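You operate a simulated robot arm through the tools that you are given. There is no shell and no other tool. Be economical: measure what you need, move in short steps, check, and stop when the job is done.

You are at the controls of a simulated two-armed robot. One attempt, no reset.

TASK
Fetch the set-up card and set it on the top of the wooden bench. Then stack the tin marked "seals" from the top of the orange table on top of the tin labelled "grease". Then take the blue cup from the top of the white table and put it on top of the brown sheet there. The order counts. Set down upright: blue cup.

The check looks at the end state, three seconds after you hand in, the way a careful person would. Anything else that was tipped, shoved, dropped, spilled or broken makes it a failure. A push-on lid holds only when it is set on centred and level and pressed home; a screw cap is set on level and turned clockwise until tight. Flat cloth is picked up by pressing the open fingertips on it (5 to 10 N) and closing them slowly along it; thin cloth reads only 2 to 8 mm in the jaws.

THE ROBOT
Two 7-joint arms with two-finger grippers on one trunk, on a base that drives. Base frame: it is fixed to the floor where the robot stands at the start and does not move with it; the origin is under the middle of the robot, x ahead of it, y to its left, z up; the surface under the hand at the start is at about z = 0.85. Units: m, rad, N and s.
The left shoulder is at the start at [0.082, 0.216, 1.269], the right one opposite. With the tool pointing down near the work surface each hand reaches from about 0.3 to 0.86 m from the robot's upright axis, wherever it stands, measured 20 degrees to its own side. Places, roughly: blue cup [1, -0.75, 1]; top of the wooden bench [-3.4, -2.5, 0.8]. Payload 3.43 kg a hand.
The TCP of each hand is the grasp point between the finger pads, 0.02 m short of the fingertips. In the tool frame z runs along the fingers and y along their closing line. The gripper opens to 0.124 m. The gripper's body begins 0.093 m behind the TCP.
Orientation is told as [roll, pitch, yaw] about the base's x, y, z axes, in that order, counted from this pose: with the fingers straight down and closing along the base's y, the tool's x points along the base's -x, its y along +y and its z along -z.

THE INTERFACE
- The arms move only by the tool send_rows. It takes "left_deltas", "right_deltas" or both (then of equal length, played together; a hand with none holds still); each is a list of rows, each a list of 7 numbers: the shift along the tool's x, y, z in m, then the turn, a rotation vector about the tool's x, y, z in rad, then the opening in per cent of the stroke, from 0 (shut) to 100 (fully open). In form: [[x, y, z, ax, ay, az, claw], ...]. A call has 1 to 8 rows; each row is the pose to reach, as a shift and turn from the pose commanded when the call began, along the tool's axes at that moment. Rows are played at 5 a second. More than 0.05 m and 0.15 rad between two rows, or a gripper value outside its range, and nothing of the call is played. A pose out of reach is approached as far as the arm can. The call stops where the force on the tool passes 40 N (or 10 N more than at its start, if that is more) or the arm is blocked; 0.2 s more then pass. Each finger travels about 0.072 m/s and halts on what it meets, pressing with about 43 N; the grip force reading is that of the motor and also rises with nothing between the fingers. The clock runs only during rows and for 0.2 s after the last one: add rows that repeat a pose to give the fingers time. It gives the time, the measured TCP pose, the force on the tool (base axes), the opening and the grip force at its end, in the units of the frame above (readings bear some noise), with the torque about the TCP (base axes, N m) and any sound that the robot's microphone picked up, and new pictures: "pictures" is both (left out), scene, wrist or none (wrist: the cameras of the hands that moved).
- Cameras (640 x 400 px; columns grow to the right, rows downward): "scene" is now at [0.1978, 0.0141, 1.422]; the picture's right is [0.34, -0.94, 0.00], its down [-0.76, -0.27, -0.59] and it looks along [0.56, 0.20, -0.80] (base axes); focal length 231 px, centre (320, 200). "left" rides on the left gripper at [0.082, -0.014, -0.14] in its tool frame; the picture's right is [0.17, 0.99, 0.00], its down [-0.83, 0.14, -0.54] and it looks along [-0.53, 0.09, 0.84] (tool axes); focal length 243 px, centre (320, 200). "right" rides on the right gripper at [0.082, 0.014, -0.14] in its tool frame; the picture's right is [-0.17, 0.99, 0.00], its down [-0.83, -0.14, -0.54] and it looks along [-0.53, -0.09, 0.84] (tool axes); focal length 243 px, centre (320, 200). There is no depth. A picture from a camera that has moved, and an enlarged one, comes with that camera's place and axes in the base frame and with its lens. The place of the scene camera against the robot may be out by one fixed shift of up to 0.018 m in any direction.
- raise_lower(by): slides the trunk up (or, below 0, down) by that many m; the arms and the scene camera ride with it, the base frame stays. It gives what a move gives, with no picture.
- steer(legs): drives the robot by 1 to 6 legs, each [ahead, left, turn to the left] in m, m and rad, along the robot's own axes; the way and the turn of a leg run together, so that a leg with both is an arc; at most 1.5 m and 3.142 rad a leg. The arms and the cameras ride along, it lands a little off, and it stops where it bumps. It gives what a move gives, and a new picture of the scene camera.
- aim_head(pan, tilt): turns the head with the scene camera to pan (to the left, within 1.396 rad either way) and tilt (down, from -0.506 to 1.204), counted from straight ahead of the robot. It gives what a move gives, and a new picture of the scene camera.
- close_up(camera, box): a new picture of the part [left, top, right, bottom] of that camera's present view, enlarged. The clock stands still meanwhile.
- sign_off(): hands the job in; it is judged then, once.

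Go step by step. Nothing tells you exact positions but the pictures and the camera data: compare them with the known pose of the tool, close in by small moves and look again before you grip or let go. The budget is 165 turns and 260 pictures, counting those below and the enlarged ones. Unless the task says otherwise, let go and move clear before handing in, and close with one line.

The tools are called after "Call:" as name(argument=value, ...) on one line, values as JSON. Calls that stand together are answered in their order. send_rows: Moves the arms, as the interface text tells. Its arguments: {"type":"object","properties":{"left_deltas":{"type":"array","items":{"type":"array","items":{"type":"number"}}},"right_deltas":{"type":"array","items":{"type":"array","items":{"type":"number"}}},"pictures":{"type":"string","enum":["both","scene","wrist","none"]}},"required":[]} The other tools are called the same way: raise_lower (by) slides the trunk up or down; steer (legs) drives the base; aim_head (pan, tilt) turns the head that bears the scene camera; close_up (camera, box) takes an enlarged picture of a part of a camera's view; sign_off () hands the job in.

At the start:

```text
time: 0.0
left_position: [0.3797, 0.5088, 1.1414]
left_tool_rot: [0.001, 0.001, -0.001]
left_contact_force: [-0.6, 0.2, 1.1]
left_moment: [-0.01, -0.03, 0.02]
left_width: 0.1239
left_gripper_force: 0.1
right_position: [0.5126, 0.0065, 1.1028]
right_tool_rot: [-0.001, 0.002, 0.0]
right_contact_force: [1.3, 0.5, -0.2]
right_moment: [-0.01, 0.0, 0.01]
right_width: 0.1239
right_gripper_force: 0.0
trunk travel left (down, up): [-0.425, 0.166]
robot x, y, heading: [-0.0015, 0.0035, -0.001]
head pan, tilt: [0.347, 0.934]
```

scene: 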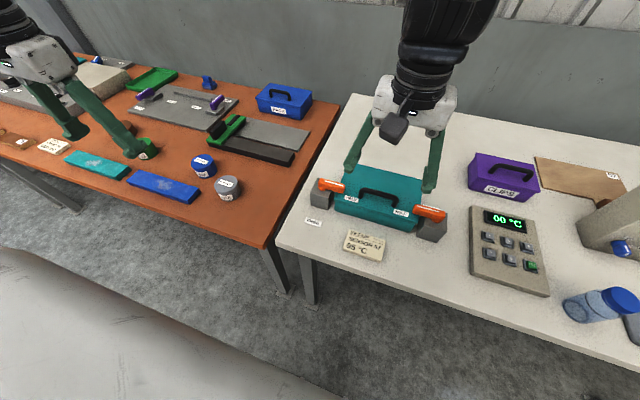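
right: 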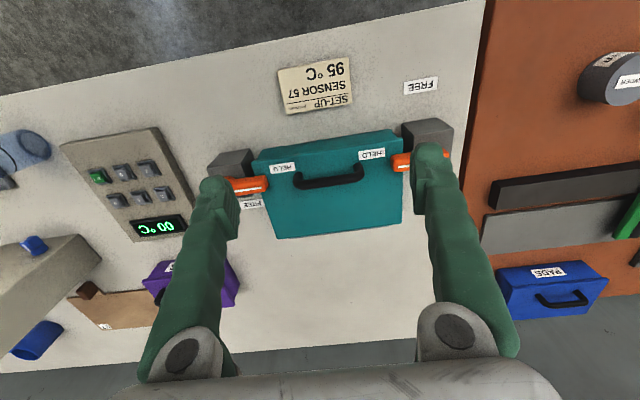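
left: 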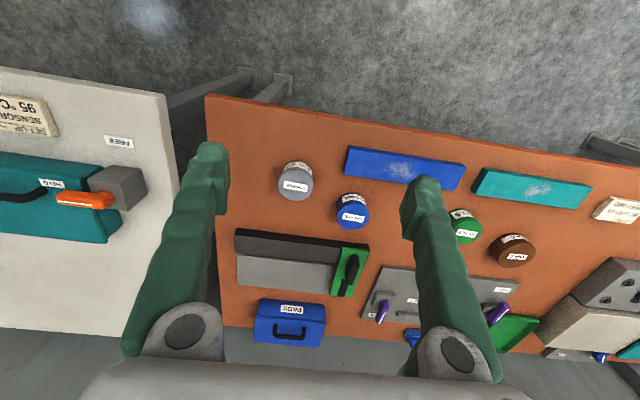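

I see a white table with a set-up card and a sensor rig, and an orange table with tins and another card. First I enlarge the details.

Call:
close_up(camera="scene", box=[0, 100, 260, 220])

Call:
close_up(camera="left", box=[260, 130, 640, 370])

Call:
close_up(camera="scene", box=[270, 130, 640, 350])

Call:
aim_head(pan=-0.6, tilt=0.8)

```text
2.46 times, centred on (130, 160) of scene
camera zoom: at [0.1978, 0.0141, 1.422], right [0.34, -0.94, 0.0], down [-0.76, -0.27, -0.59], along [0.56, 0.2, -0.8], focal length 568 px, centre (788, 298)
```

zoom: 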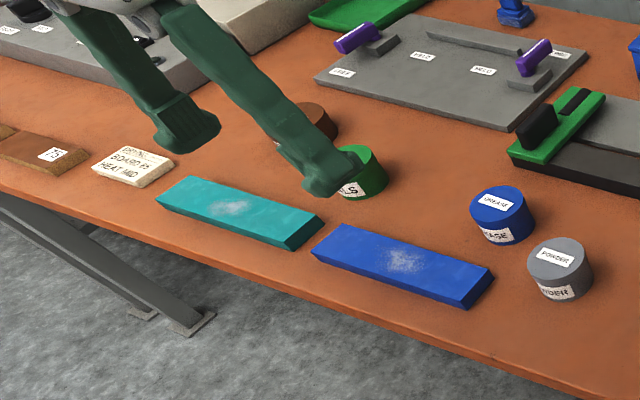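

```text
1.67 times, centred on (450, 250) of left
camera zoom: at [0.2987, 0.4947, 1.2804], right [-0.17, 0.99, 0.0], down [0.83, 0.14, 0.54], along [0.53, 0.09, -0.84], focal length 404 px, centre (103, 117)
```

zoom: 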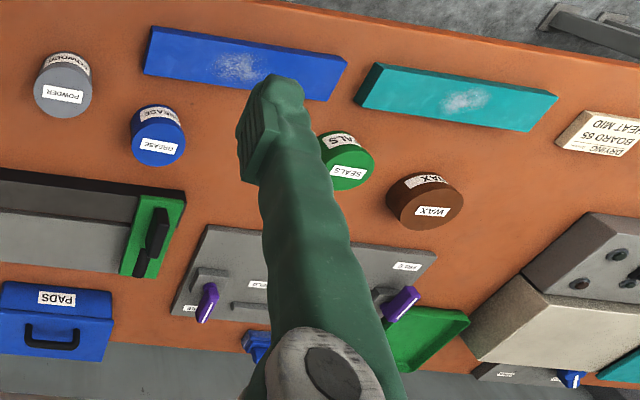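

```text
1.73 times, centred on (455, 240) of scene
camera zoom: at [0.1978, 0.0141, 1.422], right [0.34, -0.94, 0.0], down [-0.76, -0.27, -0.59], along [0.56, 0.2, -0.8], focal length 399 px, centre (86, 131)
```

zoom: 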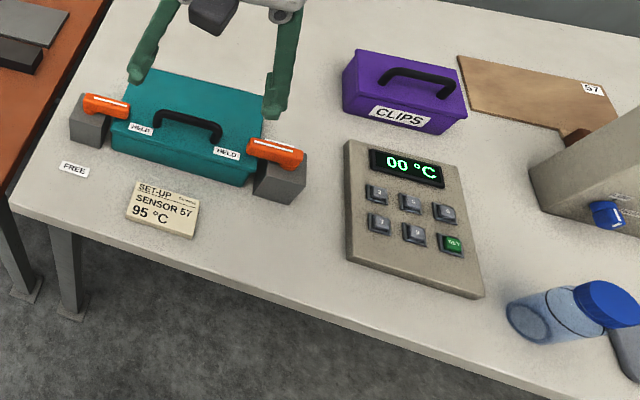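

```text
time: 1.2
left_position: [0.3799, 0.5086, 1.1424]
left_tool_rot: [0.0, -0.001, -0.001]
left_contact_force: [-0.6, -0.3, 0.3]
left_moment: [0.02, 0.04, 0.03]
left_width: 0.1242
left_gripper_force: 0.1
right_position: [0.5129, 0.0074, 1.1028]
right_tool_rot: [0.0, 0.001, 0.001]
right_contact_force: [0.1, 0.2, -0.9]
right_moment: [-0.03, 0.02, -0.03]
right_width: 0.1239
right_gripper_force: 0.0
trunk travel left (down, up): [-0.425, 0.166]
robot x, y, heading: [-0.0003, 0.0017, 0.003]
head pan, tilt: [-0.6, 0.799]
camera scene: at [0.1952, -0.0565, 1.4324], right [-0.56, -0.83, 0.0], down [-0.59, 0.4, -0.7], along [0.58, -0.39, -0.72], focal length 231 px, centre (320, 200)
```

scene: 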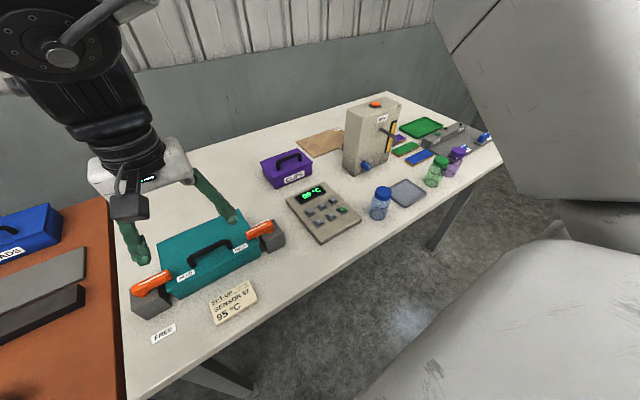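

The set-up card lies on the white table's front edge, almost under the right hand. I enlarge the card and look for the bench and the cup.

Call:
close_up(camera="right", box=[240, 30, 400, 130])

Call:
close_up(camera="right", box=[0, 200, 240, 350])

Call:
close_up(camera="scene", box=[240, 80, 500, 250])

```text
4.00 times, centred on (320, 80) of right
camera zoom: at [0.4314, 0.0215, 1.2421], right [0.17, 0.99, 0.0], down [0.83, -0.14, 0.54], along [0.53, -0.09, -0.84], focal length 970 px, centre (320, 680)
```

zoom: 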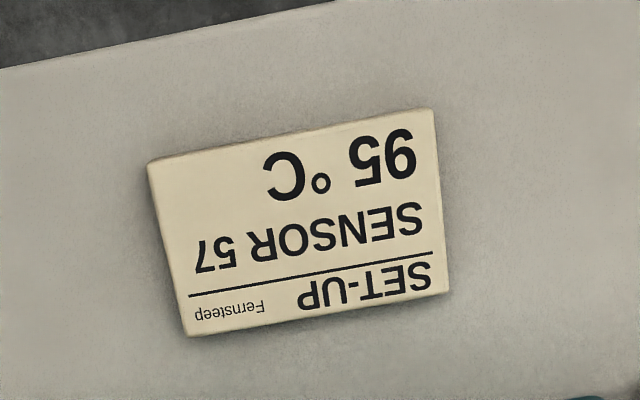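

```text
2.67 times, centred on (120, 275) of right
camera zoom: at [0.4314, 0.0215, 1.2421], right [0.17, 0.99, 0.0], down [0.83, -0.14, 0.54], along [0.53, -0.09, -0.84], focal length 647 px, centre (853, 0)
```

zoom: 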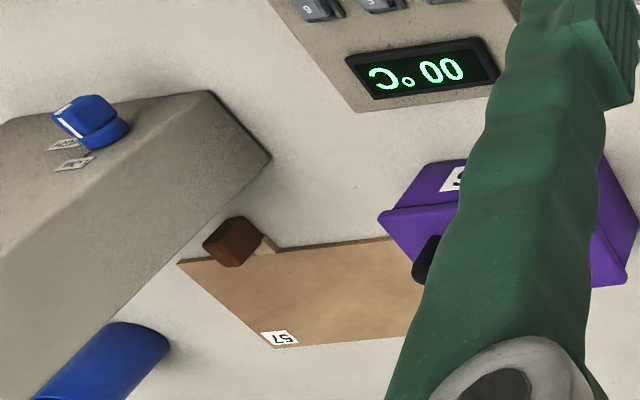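

```text
2.35 times, centred on (370, 165) of scene
camera zoom: at [0.1952, -0.0565, 1.4324], right [-0.56, -0.83, 0.0], down [-0.59, 0.4, -0.7], along [0.58, -0.39, -0.72], focal length 542 px, centre (202, 282)
```

zoom: 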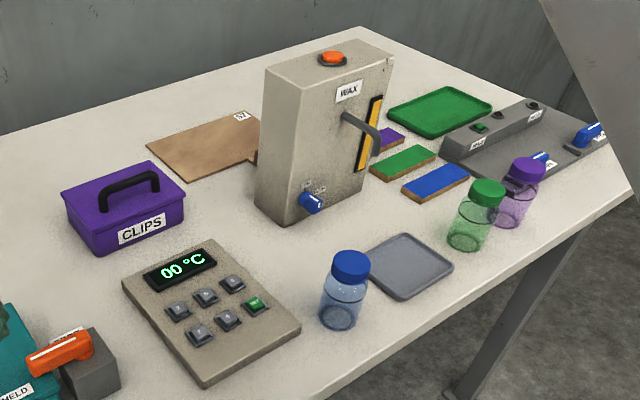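

The card is about 0.10 x 0.06 m, square to the base axes, centred near (0.481, 0.007). I lower the right hand over it.

Call:
send_rows(right_deltas=[[0.01, 0, 0.045, 0, 0, 0, 100], [0.02, 0, 0.085, 0, 0, 0, 100], [0.032, 0, 0.125, 0, 0, 0, 100], [0.032, 0, 0.16, 0, 0, 0, 100], [0.032, 0, 0.185, 0, 0, 0, 100]], pictures="wrist")

```text
time: 2.4
left_position: [0.3795, 0.5081, 1.1411]
left_tool_rot: [0.0, 0.001, -0.001]
left_contact_force: [0.4, 0.5, 0.4]
left_moment: [0.02, 0.02, 0.02]
left_width: 0.1239
left_gripper_force: 0.1
right_position: [0.4805, 0.0072, 0.9163]
right_tool_rot: [-0.002, -0.002, -0.002]
right_contact_force: [0.5, 0.2, 0.0]
right_moment: [0.0, 0.0, 0.03]
right_width: 0.1241
right_gripper_force: 0.1
trunk travel left (down, up): [-0.425, 0.166]
robot x, y, heading: [-0.0029, -0.0014, 0.0]
head pan, tilt: [-0.6, 0.799]
camera right: at [0.3993, 0.0209, 1.0568], right [0.17, 0.99, 0.0], down [0.83, -0.14, 0.54], along [0.53, -0.09, -0.84], focal length 243 px, centre (320, 200)
```

right: 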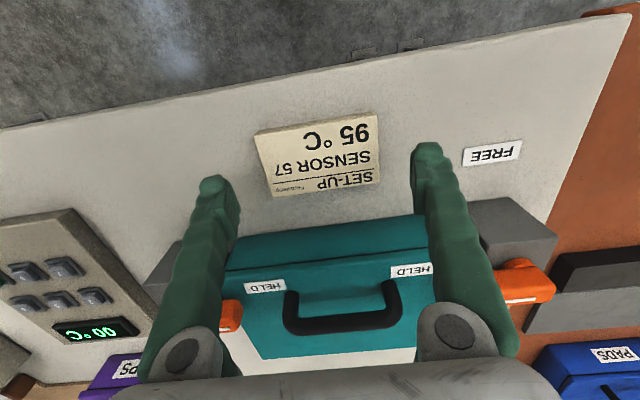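

The hand is centred on the card. I go down close to the table top.

Call:
send_rows(right_deltas=[[0, 0, 0.02, 0, 0, 0, 100], [0, 0, 0.034, 0, 0, 0, 100], [0, 0, 0.04, 0, 0, 0, 100], [0, 0, 0.043, 0, 0, 0, 100]], pictures="wrist")

```text
time: 3.4
left_position: [0.3798, 0.5089, 1.1424]
left_tool_rot: [0.001, 0.001, 0.0]
left_contact_force: [-0.1, -0.3, -1.1]
left_moment: [-0.03, -0.02, 0.03]
left_width: 0.1242
left_gripper_force: 0.0
right_position: [0.4797, 0.0073, 0.8754]
right_tool_rot: [0.002, -0.002, -0.001]
right_contact_force: [-0.4, 0.3, 0.2]
right_moment: [-0.01, 0.02, -0.01]
right_width: 0.1237
right_gripper_force: 0.1
trunk travel left (down, up): [-0.425, 0.166]
robot x, y, heading: [-0.0032, -0.0014, 0.0]
head pan, tilt: [-0.6, 0.799]
camera right: at [0.3998, 0.0213, 1.0149], right [0.17, 0.99, 0.0], down [0.83, -0.14, 0.54], along [0.53, -0.09, -0.84], focal length 243 px, centre (320, 200)
```

right: 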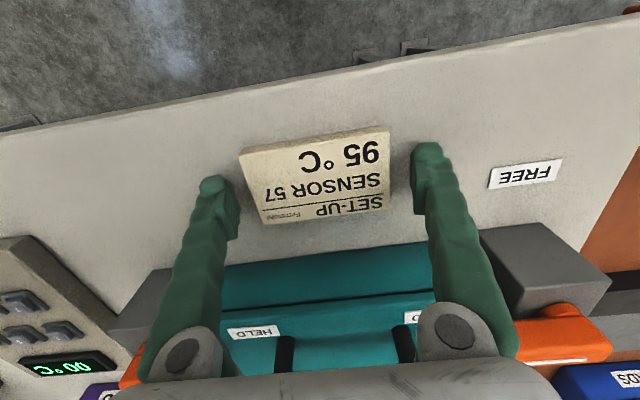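

The fingers straddle the card. I feel for the table in millimetre steps.

Call:
send_rows(right_deltas=[[0, 0, 0.002, 0, 0, 0, 100], [0, 0, 0.003, 0, 0, 0, 100], [0, 0, 0.004, 0, 0, 0, 100], [0, 0, 0.004, 0, 0, 0, 100]], pictures="none")

```text
time: 4.4
left_position: [0.3793, 0.5089, 1.1424]
left_tool_rot: [0.002, -0.002, 0.0]
left_contact_force: [0.4, 0.1, 0.5]
left_moment: [0.01, 0.02, 0.03]
left_width: 0.124
left_gripper_force: 0.0
right_position: [0.4785, 0.0073, 0.8713]
right_tool_rot: [-0.001, 0.002, 0.001]
right_contact_force: [0.2, -1.2, -0.6]
right_moment: [0.01, -0.03, -0.04]
right_width: 0.1242
right_gripper_force: 0.2
trunk travel left (down, up): [-0.425, 0.166]
robot x, y, heading: [0.001, 0.0001, 0.003]
head pan, tilt: [-0.6, 0.799]
```

No contact yet and the tips are about at table level; I close slowly.

Call:
send_rows(right_deltas=[[0, 0, 0, 0, 0, 0, 92], [0, 0, 0, 0, 0, 0, 84], [0, 0, 0, 0, 0, 0, 78], [0, 0, 0, 0, 0, 0, 74], [0, 0, 0, 0, 0, 0, 70], [0, 0, 0, 0, 0, 0, 70]], pictures="wrist")

```text
time: 5.8
left_position: [0.3794, 0.5089, 1.1416]
left_tool_rot: [-0.001, 0.0, -0.001]
left_contact_force: [-0.8, 1.1, -0.2]
left_moment: [-0.02, -0.03, 0.01]
left_width: 0.1242
left_gripper_force: 0.0
right_position: [0.4797, 0.0059, 0.8713]
right_tool_rot: [0.0, -0.003, 0.0]
right_contact_force: [0.6, -0.8, 2.5]
right_moment: [-0.04, 0.03, 0.02]
right_width: 0.0985
right_gripper_force: 43.0
trunk travel left (down, up): [-0.425, 0.166]
robot x, y, heading: [0.0032, 0.0021, -0.006]
head pan, tilt: [-0.6, 0.799]
camera right: at [0.3992, 0.0214, 1.0104], right [0.17, 0.99, 0.0], down [0.83, -0.14, 0.54], along [0.53, -0.09, -0.84], focal length 243 px, centre (320, 200)
```

right: 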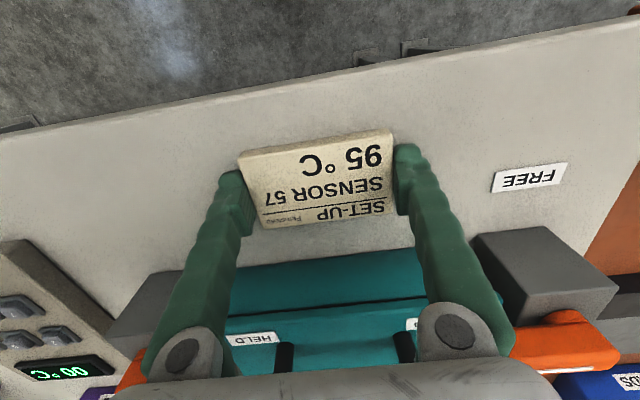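

The card is gripped at 0.0985 m width. I lift it straight up with the command kept closing.

Call:
send_rows(right_deltas=[[0, 0, -0.02, 0, 0, 0, 70], [0, 0, -0.06, 0, 0, 0, 70], [0, 0, -0.1, 0, 0, 0, 70], [0, 0, -0.14, 0, 0, 0, 70], [0, 0, -0.18, 0, 0, 0, 70], [0, 0, -0.2, 0, 0, 0, 70]], pictures="wrist")

Call:
aim_head(pan=-1.39, tilt=0.3)

```text
time: 7.2
left_position: [0.3783, 0.5088, 1.1416]
left_tool_rot: [0.0, 0.001, 0.001]
left_contact_force: [-0.8, 0.2, -0.2]
left_moment: [-0.02, 0.02, -0.01]
left_width: 0.1241
left_gripper_force: 0.1
right_position: [0.4799, 0.0062, 1.0717]
right_tool_rot: [0.0, -0.003, -0.003]
right_contact_force: [0.7, -0.6, -0.8]
right_moment: [-0.04, 0.01, 0.0]
right_width: 0.0983
right_gripper_force: 43.0
trunk travel left (down, up): [-0.425, 0.166]
robot x, y, heading: [-0.0017, -0.0031, -0.003]
head pan, tilt: [-0.6, 0.799]
camera right: at [0.3996, 0.0217, 1.2111], right [0.17, 0.99, 0.0], down [0.83, -0.14, 0.54], along [0.53, -0.09, -0.84], focal length 243 px, centre (320, 200)
```

right: 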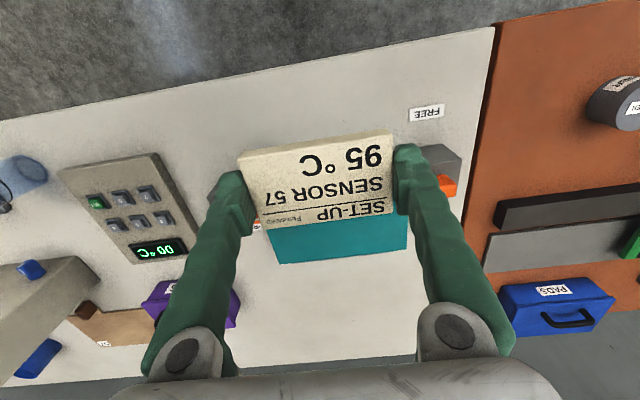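

```text
time: 8.4
left_position: [0.3791, 0.5089, 1.1409]
left_tool_rot: [0.0, 0.001, -0.002]
left_contact_force: [0.2, 0.0, 0.5]
left_moment: [0.0, 0.01, -0.01]
left_width: 0.1239
left_gripper_force: 0.1
right_position: [0.4806, 0.0081, 1.0708]
right_tool_rot: [0.0, 0.001, -0.001]
right_contact_force: [0.3, 0.1, -0.8]
right_moment: [0.0, -0.01, 0.0]
right_width: 0.0984
right_gripper_force: 43.5
trunk travel left (down, up): [-0.425, 0.166]
robot x, y, heading: [-0.0021, 0.0007, -0.0]
head pan, tilt: [-1.389, 0.3]
camera scene: at [0.1455, -0.1028, 1.4767], right [-0.98, -0.18, 0.0], down [-0.05, 0.29, -0.96], along [0.17, -0.94, -0.3], focal length 231 px, centre (320, 200)
```

scene: 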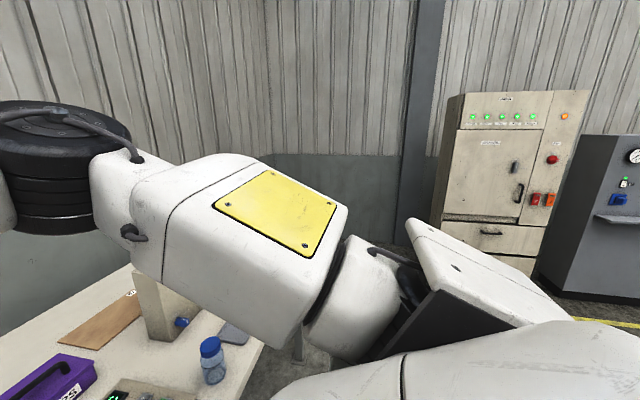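

The card is held. I back away from the tables and turn toward the bench, looking ahead.

Call:
steer(legs=[[-0.9, 0, 0], [0, 0, -2.37]])

Call:
aim_head(pan=0, tilt=0.3)

```text
time: 22.1
left_position: [-0.8381, -0.6309, 1.1425]
left_tool_rot: [-0.001, -0.001, -2.389]
left_contact_force: [-0.2, -1.1, 0.4]
left_moment: [0.01, 0.0, -0.01]
left_width: 0.1243
left_gripper_force: 0.1
right_position: [-1.255, -0.3347, 1.071]
right_tool_rot: [0.001, 0.0, -2.391]
right_contact_force: [0.7, 0.4, -0.8]
right_moment: [0.03, -0.01, -0.01]
right_width: 0.0985
right_gripper_force: 42.8
trunk travel left (down, up): [-0.425, 0.166]
robot x, y, heading: [-0.9055, -0.0016, -2.388]
head pan, tilt: [-1.389, 0.3]
camera scene: at [-1.0734, -0.0427, 1.4768], right [0.59, 0.8, 0.0], down [0.24, -0.18, -0.96], along [-0.77, 0.57, -0.3], focal length 231 px, centre (320, 200)
```

scene: 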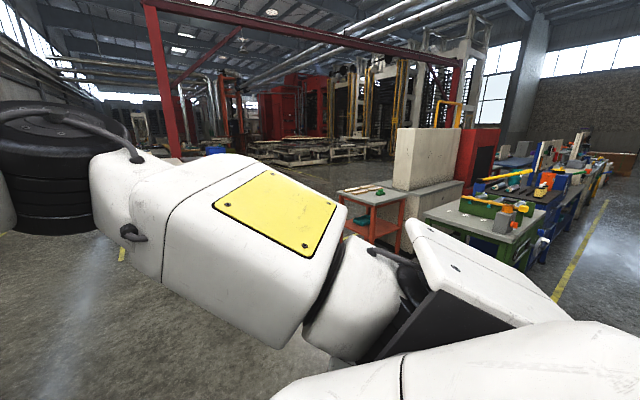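

```text
time: 23.6
left_position: [-0.8381, -0.6318, 1.1411]
left_tool_rot: [0.001, -0.001, -2.39]
left_contact_force: [-0.1, 0.0, -0.3]
left_moment: [0.0, 0.01, 0.0]
left_width: 0.1239
left_gripper_force: 0.1
right_position: [-1.2547, -0.3348, 1.0715]
right_tool_rot: [-0.001, 0.0, -2.389]
right_contact_force: [-0.4, -0.3, -0.3]
right_moment: [0.0, 0.02, 0.0]
right_width: 0.0984
right_gripper_force: 43.1
trunk travel left (down, up): [-0.425, 0.166]
robot x, y, heading: [-0.9093, -0.0049, -2.386]
head pan, tilt: [0.0, 0.3]
camera scene: at [-1.0666, -0.1619, 1.4768], right [-0.68, 0.73, 0.0], down [0.22, 0.2, -0.96], along [-0.7, -0.65, -0.3], focal length 231 px, centre (320, 200)
```

scene: 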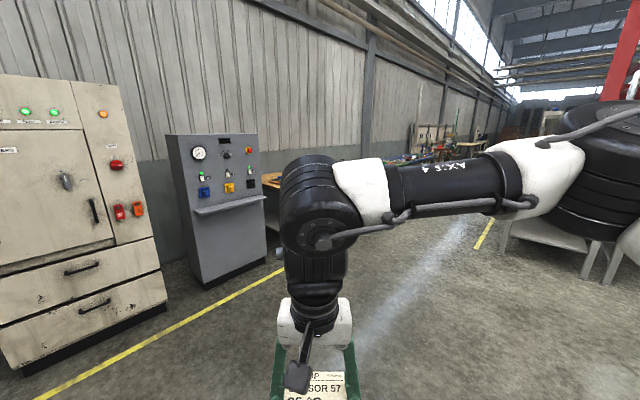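

The bench stands beyond the grey cabinet against the wall, hidden by my arm. I drive diagonally toward its front and turn to face the wall.

Call:
steer(legs=[[1.2, -0.45, 0], [1.2, -0.45, 0], [0, 0, 0.817]])

```text
time: 41.0
left_position: [-2.7264, -1.3675, 1.1423]
left_tool_rot: [0.0, 0.001, -1.543]
left_contact_force: [0.5, -0.2, 0.8]
left_moment: [-0.01, 0.04, -0.03]
left_width: 0.1239
left_gripper_force: 0.1
right_position: [-3.2251, -1.484, 1.071]
right_tool_rot: [0.0, 0.0, -1.542]
right_contact_force: [0.4, 0.3, -0.7]
right_moment: [-0.01, -0.01, 0.01]
right_width: 0.0982
right_gripper_force: 42.8
trunk travel left (down, up): [-0.425, 0.166]
robot x, y, heading: [-3.2468, -1.0052, -1.54]
head pan, tilt: [0.0, 0.3]
camera scene: at [-3.2367, -1.2335, 1.4767], right [-1.0, -0.03, 0.0], down [-0.01, 0.3, -0.96], along [0.03, -0.95, -0.3], focal length 231 px, centre (320, 200)
```

scene: 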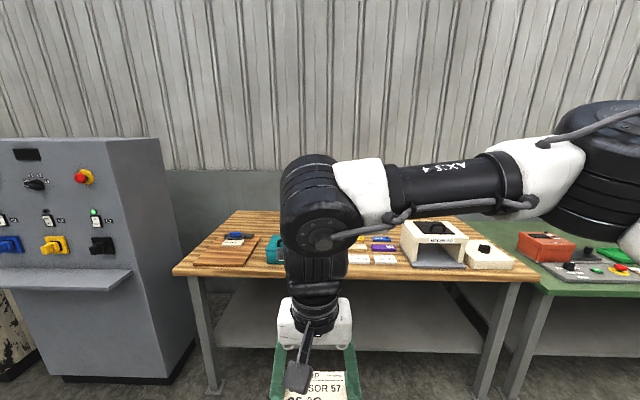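

The wooden bench is right ahead, front edge near y = -2.2, with items on it. I drive closer and look down for a free spot.

Call:
steer(legs=[[0.6, 0, -0.03]])

Call:
aim_head(pan=0.2, tilt=0.9)

Call:
send_rows(right_deltas=[[0, 0, 0, 0, 0, 0, 70]], pictures="wrist")

```text
time: 45.1
left_position: [-2.7281, -1.9799, 1.1421]
left_tool_rot: [0.0, 0.0, -1.571]
left_contact_force: [0.0, 0.0, -0.9]
left_moment: [-0.03, 0.02, 0.0]
left_width: 0.124
left_gripper_force: 0.2
right_position: [-3.2304, -2.0811, 1.0705]
right_tool_rot: [-0.001, -0.004, -1.573]
right_contact_force: [0.8, 0.6, -0.4]
right_moment: [-0.01, 0.0, 0.01]
right_width: 0.0985
right_gripper_force: 43.1
trunk travel left (down, up): [-0.425, 0.166]
robot x, y, heading: [-3.237, -1.6002, -1.572]
head pan, tilt: [0.0, 0.3]
camera scene: at [-3.2349, -1.831, 1.4769], right [-1.0, 0.0, 0.0], down [0.0, 0.3, -0.96], along [0.0, -0.96, -0.3], focal length 231 px, centre (320, 200)
```

scene: 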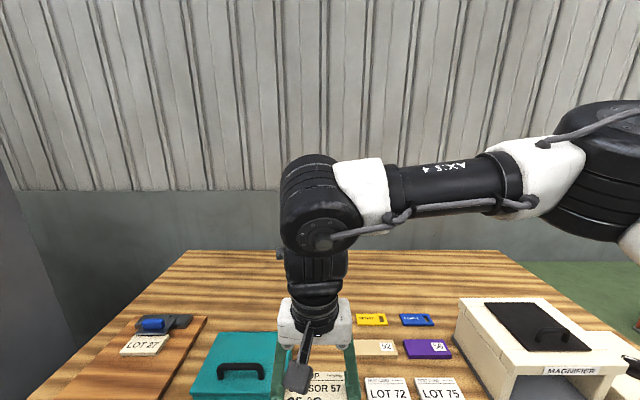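

```text
time: 46.1
left_position: [-2.729, -1.9802, 1.1416]
left_tool_rot: [-0.001, -0.001, -1.571]
left_contact_force: [0.2, -0.3, 0.0]
left_moment: [0.01, 0.0, 0.02]
left_width: 0.1241
left_gripper_force: 0.1
right_position: [-3.2305, -2.0819, 1.0711]
right_tool_rot: [-0.001, -0.002, -1.572]
right_contact_force: [0.6, -0.3, -0.4]
right_moment: [-0.01, 0.01, -0.02]
right_width: 0.0983
right_gripper_force: 43.2
trunk travel left (down, up): [-0.425, 0.166]
robot x, y, heading: [-3.2349, -1.6047, -1.575]
head pan, tilt: [0.201, 0.901]
camera scene: at [-3.2198, -1.812, 1.4246], right [-0.98, -0.2, 0.0], down [-0.16, 0.77, -0.62], along [0.12, -0.61, -0.78], focal length 231 px, centre (320, 200)
```

scene: 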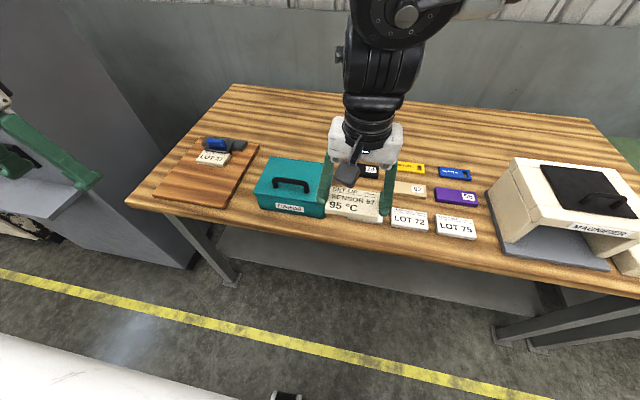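

```text
time: 46.5
left_position: [-2.7279, -1.9807, 1.1421]
left_tool_rot: [0.001, 0.001, -1.57]
left_contact_force: [0.3, -0.5, -0.3]
left_moment: [-0.03, 0.02, -0.01]
left_width: 0.1245
left_gripper_force: 0.0
right_position: [-3.231, -2.081, 1.0708]
right_tool_rot: [0.001, 0.001, -1.572]
right_contact_force: [-0.1, -0.3, -0.2]
right_moment: [0.0, 0.03, -0.03]
right_width: 0.0985
right_gripper_force: 42.7
trunk travel left (down, up): [-0.425, 0.166]
robot x, y, heading: [-3.2328, -1.6016, -1.576]
head pan, tilt: [0.201, 0.901]
camera right: at [-3.2154, -1.9992, 1.2105], right [0.99, -0.17, 0.0], down [-0.14, -0.83, 0.54], along [-0.09, -0.53, -0.84], focal length 243 px, centre (320, 200)
```

right: 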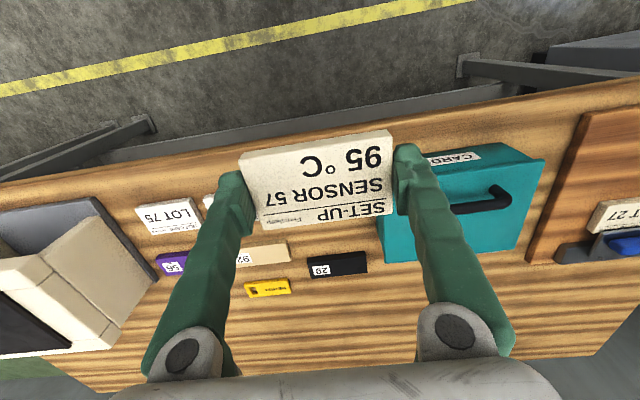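

The free area is behind the teal card box around (-3.03, -2.57). I move nearer and left, and turn slightly left so that the right hand can reach it.

Call:
steer(legs=[[0.14, 0.2, 0.0], [0, 0, 0.2]])

Call:
send_rows(right_deltas=[[0, 0, 0, 0, 0, 0, 70]], pictures="wrist")

```text
time: 50.8
left_position: [-2.4636, -2.0179, 1.1424]
left_tool_rot: [0.0, 0.001, -1.378]
left_contact_force: [0.1, -0.3, 0.2]
left_moment: [0.01, 0.01, -0.02]
left_width: 0.124
left_gripper_force: 0.0
right_position: [-2.9365, -2.213, 1.0695]
right_tool_rot: [0.001, -0.001, -1.379]
right_contact_force: [0.2, 0.5, -0.2]
right_moment: [-0.02, 0.01, -0.05]
right_width: 0.0984
right_gripper_force: 43.0
trunk travel left (down, up): [-0.425, 0.166]
robot x, y, heading: [-3.0333, -1.7389, -1.381]
head pan, tilt: [0.201, 0.901]
camera scene: at [-2.98, -1.9469, 1.4245], right [-0.92, -0.38, 0.0], down [-0.3, 0.72, -0.62], along [0.24, -0.57, -0.78], focal length 231 px, centre (320, 200)
```

scene: 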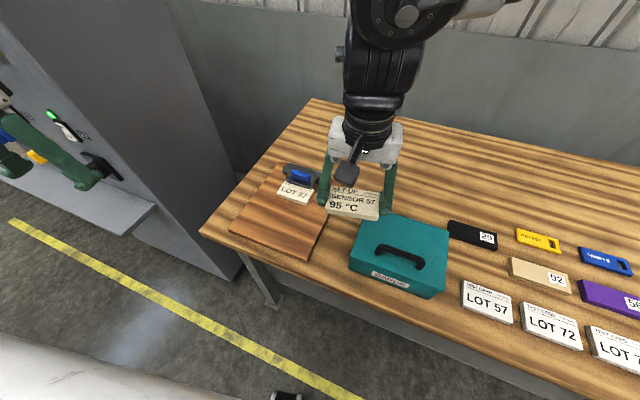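

```text
time: 51.2
left_position: [-2.4633, -2.018, 1.1406]
left_tool_rot: [-0.001, 0.0, -1.379]
left_contact_force: [-0.9, 0.4, -0.8]
left_moment: [0.0, -0.03, 0.0]
left_width: 0.1237
left_gripper_force: 0.0
right_position: [-2.9362, -2.213, 1.0704]
right_tool_rot: [0.0, 0.0, -1.378]
right_contact_force: [0.0, 0.1, -1.7]
right_moment: [0.02, -0.01, 0.0]
right_width: 0.0982
right_gripper_force: 43.3
trunk travel left (down, up): [-0.425, 0.166]
robot x, y, heading: [-3.03, -1.7394, -1.377]
head pan, tilt: [0.201, 0.901]
camera right: at [-2.9376, -2.1293, 1.2105], right [1.0, 0.02, 0.0], down [0.02, -0.84, 0.54], along [0.01, -0.54, -0.84], focal length 243 px, centre (320, 200)
```

right: 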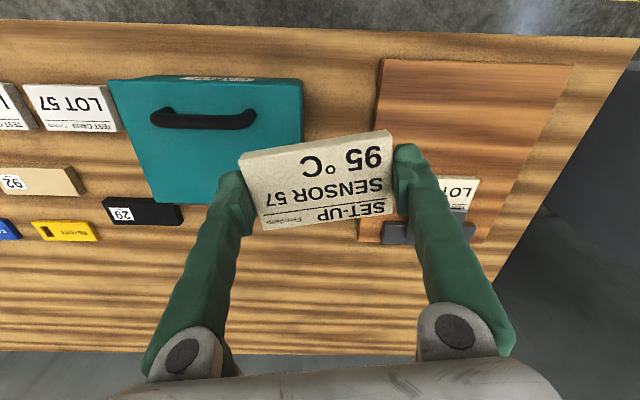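

The area behind the teal box is clear wood. I carry the card forward at height to about (-2.97, -2.53).

Call:
send_rows(right_deltas=[[-0.038, -0.0118, 0, 0, 0, 0, 70], [-0.076, -0.0235, 0, 0, 0, 0, 70], [-0.114, -0.035, 0, 0, 0, 0, 70], [-0.152, -0.047, 0, 0, 0, 0, 70], [-0.19, -0.059, 0, 0, 0, 0, 70], [-0.228, -0.0705, 0, 0, 0, 0, 70], [-0.266, -0.082, 0, 0, 0, 0, 70], [-0.304, -0.094, 0, 0, 0, 0, 70]], pictures="both")

```text
time: 53.2
left_position: [-2.4639, -2.0171, 1.1412]
left_tool_rot: [-0.001, -0.003, -1.379]
left_contact_force: [1.0, -0.9, -0.5]
left_moment: [-0.01, 0.02, 0.02]
left_width: 0.1241
left_gripper_force: 0.0
right_position: [-2.9709, -2.3873, 1.0917]
right_tool_rot: [0.055, -0.015, -1.441]
right_contact_force: [0.9, 0.8, -0.2]
right_moment: [-0.03, -0.01, -0.01]
right_width: 0.0985
right_gripper_force: 43.0
right hand out of reach, approached as far as the arm can: row 4, 5, 6, 7, 8
trunk travel left (down, up): [-0.425, 0.166]
robot x, y, heading: [-3.0353, -1.7449, -1.382]
head pan, tilt: [0.201, 0.901]
stopped in row 8 (right hand): the arm was blocked; the commanded pose is now the measured one
camera scene: at [-2.9801, -1.9469, 1.4245], right [-0.92, -0.38, 0.0], down [-0.3, 0.72, -0.62], along [0.24, -0.57, -0.78], focal length 231 px, centre (320, 200)
camera right: at [-2.9753, -2.3024, 1.2302], right [1.0, -0.04, 0.06], down [-0.06, -0.84, 0.54], along [0.03, -0.55, -0.84], focal length 243 px, centre (320, 200)
```

scene: 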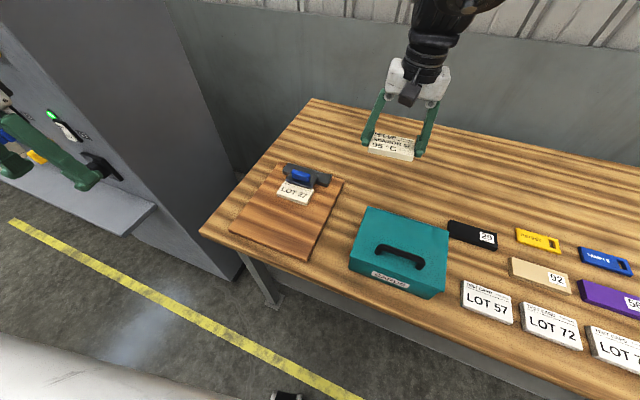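
right: 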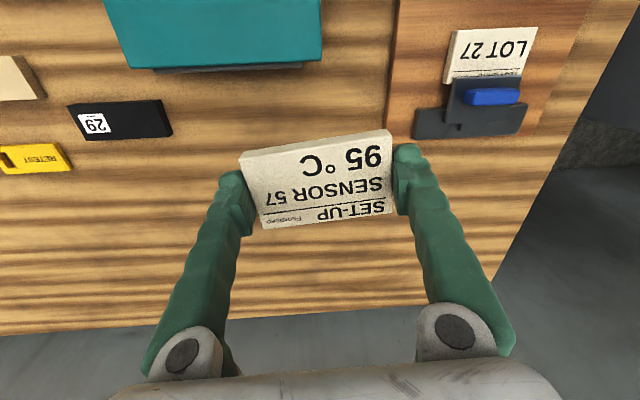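

The arm reaches less far up high. I lower the hand first, level it, then inch forward; the box's back edge is at about y = -2.34 so (-2.98, -2.45) is enough.

Call:
send_rows(right_deltas=[[0, 0, 0.03, 0.02, 0.005, 0, 70], [0, 0, 0.06, 0.04, 0.01, 0, 70], [0, 0, 0.1, 0.055, 0.015, 0, 70], [-0.02, 0, 0.13, 0.055, 0.015, 0, 70], [-0.04, 0, 0.15, 0.055, 0.015, 0, 70], [-0.062, 0, 0.17, 0.055, 0.015, 0, 70], [-0.062, 0, 0.17, 0.055, 0.015, 0, 70]], pictures="both")

```text
time: 55.0
left_position: [-2.4648, -2.0167, 1.1417]
left_tool_rot: [0.0, -0.001, -1.379]
left_contact_force: [-0.5, -0.7, 0.9]
left_moment: [0.01, 0.01, 0.0]
left_width: 0.124
left_gripper_force: 0.0
right_position: [-2.9742, -2.3967, 0.9393]
right_tool_rot: [0.009, 0.003, -1.51]
right_contact_force: [-0.4, -0.3, -0.4]
right_moment: [0.01, -0.04, 0.01]
right_width: 0.0986
right_gripper_force: 42.9
right hand out of reach, approached as far as the arm can: row 2, 3, 4, 5, 6, 7
trunk travel left (down, up): [-0.425, 0.166]
robot x, y, heading: [-3.038, -1.7445, -1.378]
head pan, tilt: [0.201, 0.901]
stopped in row 7 (right hand): the arm was blocked; the commanded pose is now the measured one
camera scene: at [-2.9803, -1.9466, 1.4245], right [-0.92, -0.38, 0.0], down [-0.3, 0.72, -0.62], along [0.24, -0.57, -0.78], focal length 231 px, centre (320, 200)
camera right: at [-2.9663, -2.3137, 1.0806], right [0.99, -0.1, 0.01], down [-0.09, -0.84, 0.54], along [-0.05, -0.53, -0.84], focal length 243 px, centre (320, 200)
```

scene: 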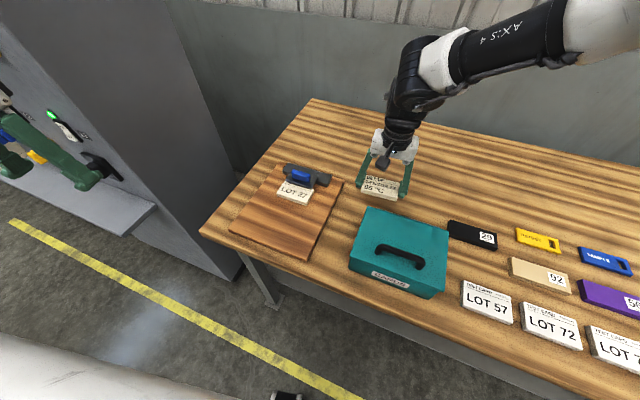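
right: 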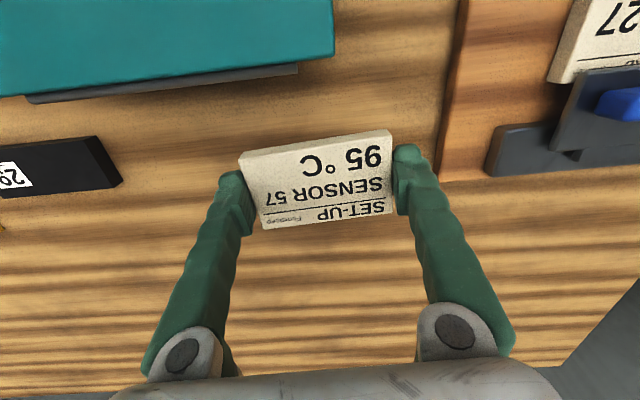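

The hand is 3 cm behind the box over clear wood, level enough. I lower straight here to just above the bench.

Call:
send_rows(right_deltas=[[-0.005, 0, 0.03, 0.009, 0, 0.05, 70], [-0.01, 0, 0.06, 0.009, 0, 0.09, 70], [-0.015, 0, 0.085, 0.009, 0, 0.1, 70]], pictures="wrist")

```text
time: 55.8
left_position: [-2.4645, -2.0147, 1.1418]
left_tool_rot: [0.0, -0.001, -1.381]
left_contact_force: [0.2, 0.6, 0.3]
left_moment: [0.0, 0.02, 0.05]
left_width: 0.1237
left_gripper_force: 0.1
right_position: [-2.9683, -2.4075, 0.8693]
right_tool_rot: [0.005, -0.004, -1.606]
right_contact_force: [-1.5, 3.5, 11.9]
right_moment: [0.21, 0.18, -0.06]
right_width: 0.0984
right_gripper_force: 42.4
trunk travel left (down, up): [-0.425, 0.166]
robot x, y, heading: [-3.0316, -1.7459, -1.376]
head pan, tilt: [0.201, 0.901]
stopped in row 3 (right hand): the force on the tool passed its limit at 46 N (the readings are from after the stop); the commanded pose is now the measured one
camera right: at [-2.9511, -2.325, 1.0091], right [0.98, -0.2, 0.01], down [-0.17, -0.82, 0.54], along [-0.1, -0.53, -0.84], focal length 243 px, centre (320, 200)
```

right: 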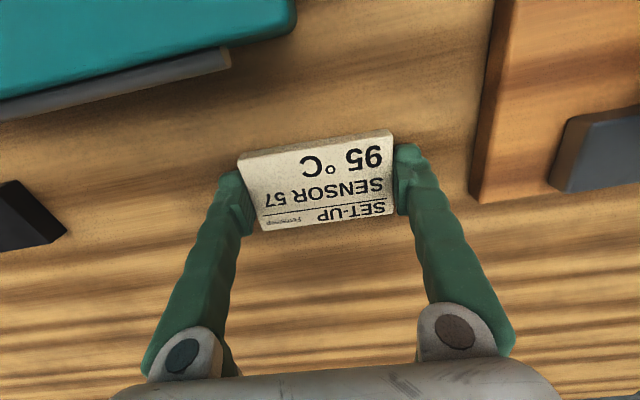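

The card touched the bench: its top is at about 0.85 m. I relieve the pressure and open the fingers.

Call:
send_rows(right_deltas=[[0, 0, -0.001, 0, 0, 0, 78], [0, 0, -0.001, 0, 0, 0, 84], [0, 0, -0.001, 0, 0, 0, 92], [0, 0, -0.001, 0, 0, 0, 96], [0, 0, -0.03, 0, 0, 0, 96], [0, 0, -0.07, 0, 0, 0, 96], [0, 0, -0.11, 0, 0, 0, 96], [0, 0, -0.14, 0, 0, 0, 96]], pictures="both")

```text
time: 57.8
left_position: [-2.4631, -2.0169, 1.1418]
left_tool_rot: [0.002, 0.003, -1.382]
left_contact_force: [0.5, 0.6, 0.4]
left_moment: [0.01, 0.0, -0.04]
left_width: 0.1237
left_gripper_force: 0.0
right_position: [-2.9972, -2.4188, 0.9933]
right_tool_rot: [-0.021, 0.009, -1.646]
right_contact_force: [-0.1, 1.3, 0.4]
right_moment: [0.01, 0.02, 0.02]
right_width: 0.1188
right_gripper_force: 0.1
trunk travel left (down, up): [-0.425, 0.166]
robot x, y, heading: [-3.0368, -1.7401, -1.374]
head pan, tilt: [0.201, 0.901]
stopped in row 8 (right hand): the arm was blocked; the commanded pose is now the measured one
camera scene: at [-2.98, -1.947, 1.4245], right [-0.92, -0.38, 0.0], down [-0.3, 0.72, -0.62], along [0.24, -0.57, -0.78], focal length 231 px, centre (320, 200)
camera right: at [-2.9733, -2.3388, 1.1339], right [0.97, -0.24, -0.02], down [-0.19, -0.82, 0.53], along [-0.15, -0.51, -0.84], focal length 243 px, centre (320, 200)
```

scene: 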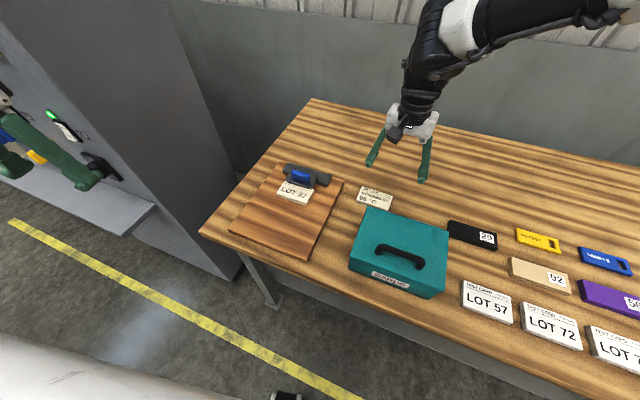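
right: 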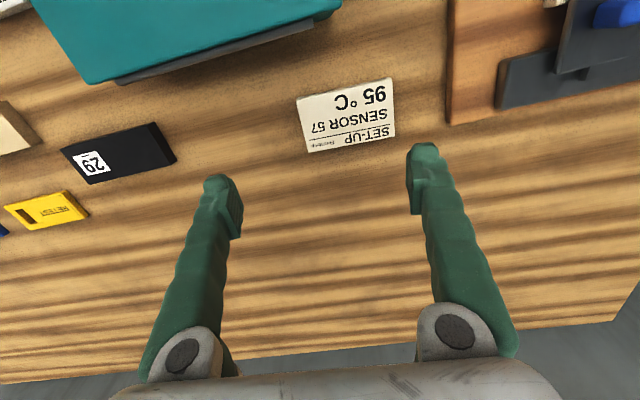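

The card lies flat on the bench, released. I pull the arm back and up to its travel pose.

Call:
send_rows(right_deltas=[[0.035, 0.006, -0.01, 0.02, -0.01, -0.04, 100], [0.07, 0.012, -0.025, 0.02, -0.01, -0.09, 100], [0.105, 0.018, -0.04, 0.02, -0.01, -0.14, 100], [0.14, 0.025, -0.055, 0.02, -0.01, -0.19, 100], [0.175, 0.031, -0.07, 0.02, -0.01, -0.23, 100], [0.212, 0.038, -0.08, 0.02, -0.01, -0.27, 100]], pictures="scene")

```text
time: 59.2
left_position: [-2.4628, -2.0161, 1.1403]
left_tool_rot: [-0.001, 0.0, -1.378]
left_contact_force: [0.3, 0.4, 0.1]
left_moment: [-0.04, 0.0, -0.02]
left_width: 0.1239
left_gripper_force: 0.1
right_position: [-2.9398, -2.2076, 1.0753]
right_tool_rot: [-0.04, 0.001, -1.371]
right_contact_force: [0.8, 1.0, -0.5]
right_moment: [-0.02, 0.03, -0.01]
right_width: 0.1239
right_gripper_force: 0.1
trunk travel left (down, up): [-0.425, 0.166]
robot x, y, heading: [-3.0338, -1.7389, -1.376]
head pan, tilt: [0.201, 0.901]
camera scene: at [-2.9791, -1.9453, 1.4247], right [-0.92, -0.38, 0.0], down [-0.3, 0.72, -0.62], along [0.24, -0.57, -0.78], focal length 231 px, centre (320, 200)
```

scene: 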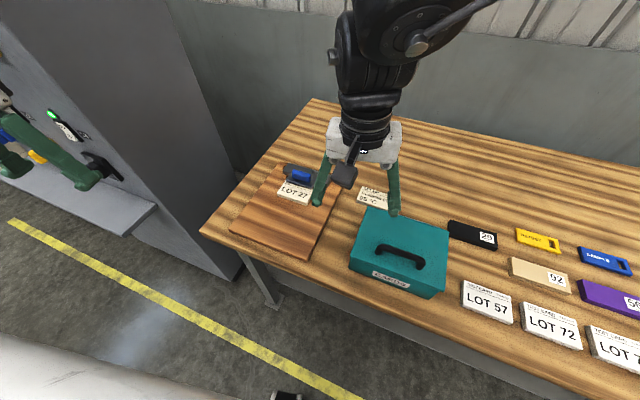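

The card on the bench is done. I back away and return to the orange table, stopping short to look.

Call:
steer(legs=[[-1.0, 0, 0], [0, 0, 1.376], [1.3, 0.6, 0], [1.3, 0.6, 0]])

Call:
aim_head(pan=0.0, tilt=0.7)

```text
time: 86.2
left_position: [-0.215, 0.878, 1.142]
left_tool_rot: [-0.001, 0.0, -0.031]
left_contact_force: [0.1, 0.2, 0.7]
left_moment: [-0.06, -0.02, 0.0]
left_width: 0.1242
left_gripper_force: 0.2
right_position: [-0.1345, 0.371, 1.0738]
right_tool_rot: [-0.041, 0.006, -0.024]
right_contact_force: [-0.3, -0.7, -0.4]
right_moment: [0.01, -0.01, 0.02]
right_width: 0.1241
right_gripper_force: 0.1
trunk travel left (down, up): [-0.425, 0.166]
robot x, y, heading: [-0.6126, 0.3835, -0.032]
head pan, tilt: [0.201, 0.901]
camera scene: at [-0.4075, 0.38, 1.4245], right [0.17, -0.99, 0.0], down [-0.77, -0.13, -0.62], along [0.61, 0.1, -0.78], focal length 231 px, centre (320, 200)
```

scene: 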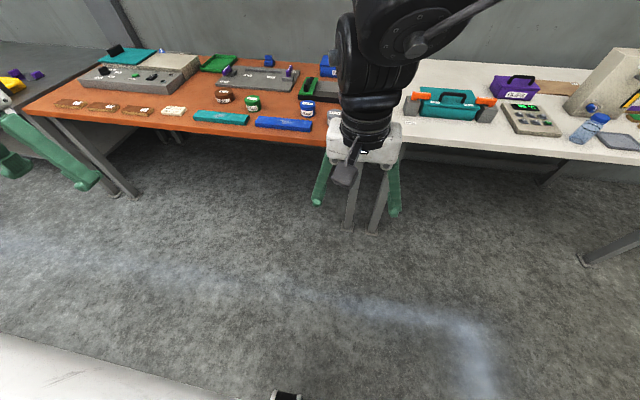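

```text
time: 86.9
left_position: [-0.2157, 0.8799, 1.1419]
left_tool_rot: [-0.002, 0.002, -0.032]
left_contact_force: [0.7, 0.6, 0.2]
left_moment: [-0.03, 0.0, -0.01]
left_width: 0.1237
left_gripper_force: 0.1
right_position: [-0.134, 0.3701, 1.0733]
right_tool_rot: [-0.039, 0.004, -0.026]
right_contact_force: [-0.8, -0.8, 0.6]
right_moment: [0.04, -0.05, 0.0]
right_width: 0.1237
right_gripper_force: 0.1
trunk travel left (down, up): [-0.425, 0.166]
robot x, y, heading: [-0.6123, 0.3804, -0.038]
head pan, tilt: [0.0, 0.7]
camera scene: at [-0.3967, 0.3648, 1.4406], right [-0.03, -1.0, 0.0], down [-0.64, 0.02, -0.76], along [0.76, -0.02, -0.64], focal length 231 px, centre (320, 200)
```

scene: 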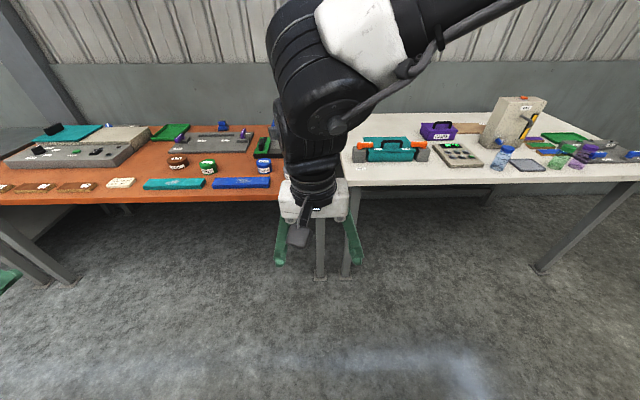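

Clear path. I drive up to the orange table, squared.

Call:
steer(legs=[[0, 0, 0.036], [0.6, 0.06, 0]])

Call:
aim_head(pan=0.55, tilt=0.9)

Call:
send_rows(left_deltas=[[0, 0, 0, 0, 0, 0, 100]], pictures="wrist")

```text
time: 91.4
left_position: [0.3629, 0.949, 1.1416]
left_tool_rot: [0.0, 0.0, -0.005]
left_contact_force: [0.6, 0.3, -0.7]
left_moment: [-0.03, 0.01, -0.01]
left_width: 0.124
left_gripper_force: 0.1
right_position: [0.4561, 0.4431, 1.0732]
right_tool_rot: [-0.042, 0.005, 0.002]
right_contact_force: [-1.3, -0.4, 0.0]
right_moment: [-0.02, -0.01, 0.02]
right_width: 0.1241
right_gripper_force: 0.0
trunk travel left (down, up): [-0.425, 0.166]
robot x, y, heading: [-0.0184, 0.4406, -0.003]
head pan, tilt: [0.0, 0.7]
camera scene: at [0.1949, 0.43, 1.4407], right [0.0, -1.0, 0.0], down [-0.64, 0.0, -0.77], along [0.77, 0.0, -0.64], focal length 231 px, centre (320, 200)
```

scene: 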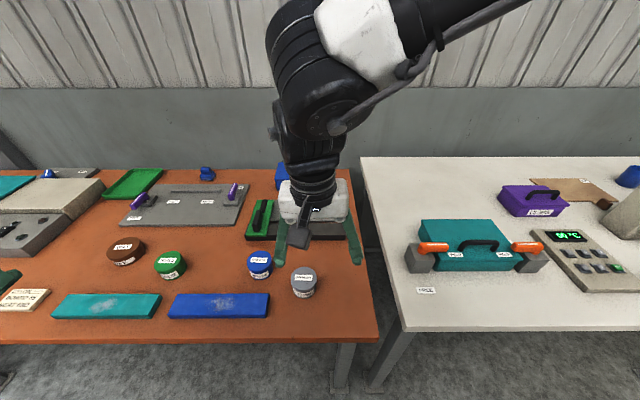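

```text
time: 92.4
left_position: [0.3624, 0.9489, 1.1412]
left_tool_rot: [0.0, -0.001, -0.006]
left_contact_force: [-0.8, -0.1, 0.3]
left_moment: [0.01, 0.02, 0.01]
left_width: 0.1239
left_gripper_force: 0.0
right_position: [0.4581, 0.444, 1.0737]
right_tool_rot: [-0.038, 0.005, 0.001]
right_contact_force: [0.4, 0.0, -0.4]
right_moment: [0.01, -0.01, 0.03]
right_width: 0.124
right_gripper_force: 0.0
trunk travel left (down, up): [-0.425, 0.166]
robot x, y, heading: [-0.0209, 0.4451, -0.002]
head pan, tilt: [0.55, 0.901]
camera scene: at [0.1749, 0.4695, 1.4245], right [0.52, -0.86, 0.0], down [-0.67, -0.41, -0.62], along [0.53, 0.32, -0.78], focal length 231 px, centre (320, 200)
```

scene: 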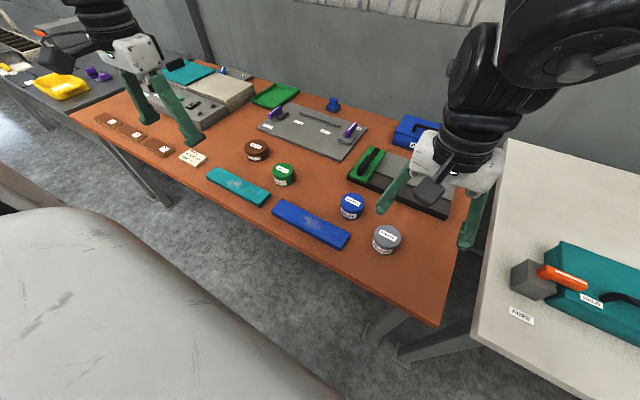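

```text
time: 92.8
left_position: [0.364, 0.9478, 1.1415]
left_tool_rot: [0.001, -0.001, -0.006]
left_contact_force: [-0.1, 1.0, -0.5]
left_moment: [0.02, -0.01, -0.03]
left_width: 0.1241
left_gripper_force: 0.1
right_position: [0.4569, 0.4436, 1.0735]
right_tool_rot: [-0.04, 0.005, 0.003]
right_contact_force: [0.3, 0.1, -0.1]
right_moment: [0.01, 0.01, 0.01]
right_width: 0.1242
right_gripper_force: 0.0
trunk travel left (down, up): [-0.425, 0.166]
robot x, y, heading: [-0.0182, 0.4388, -0.006]
head pan, tilt: [0.55, 0.901]
camera left: at [0.2828, 0.9354, 1.2803], right [-0.16, 0.99, 0.0], down [0.83, 0.14, 0.54], along [0.53, 0.09, -0.84], focal length 243 px, centre (320, 200)
```

left: 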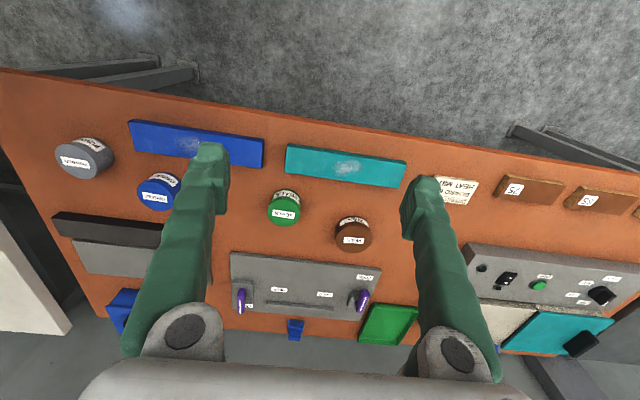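

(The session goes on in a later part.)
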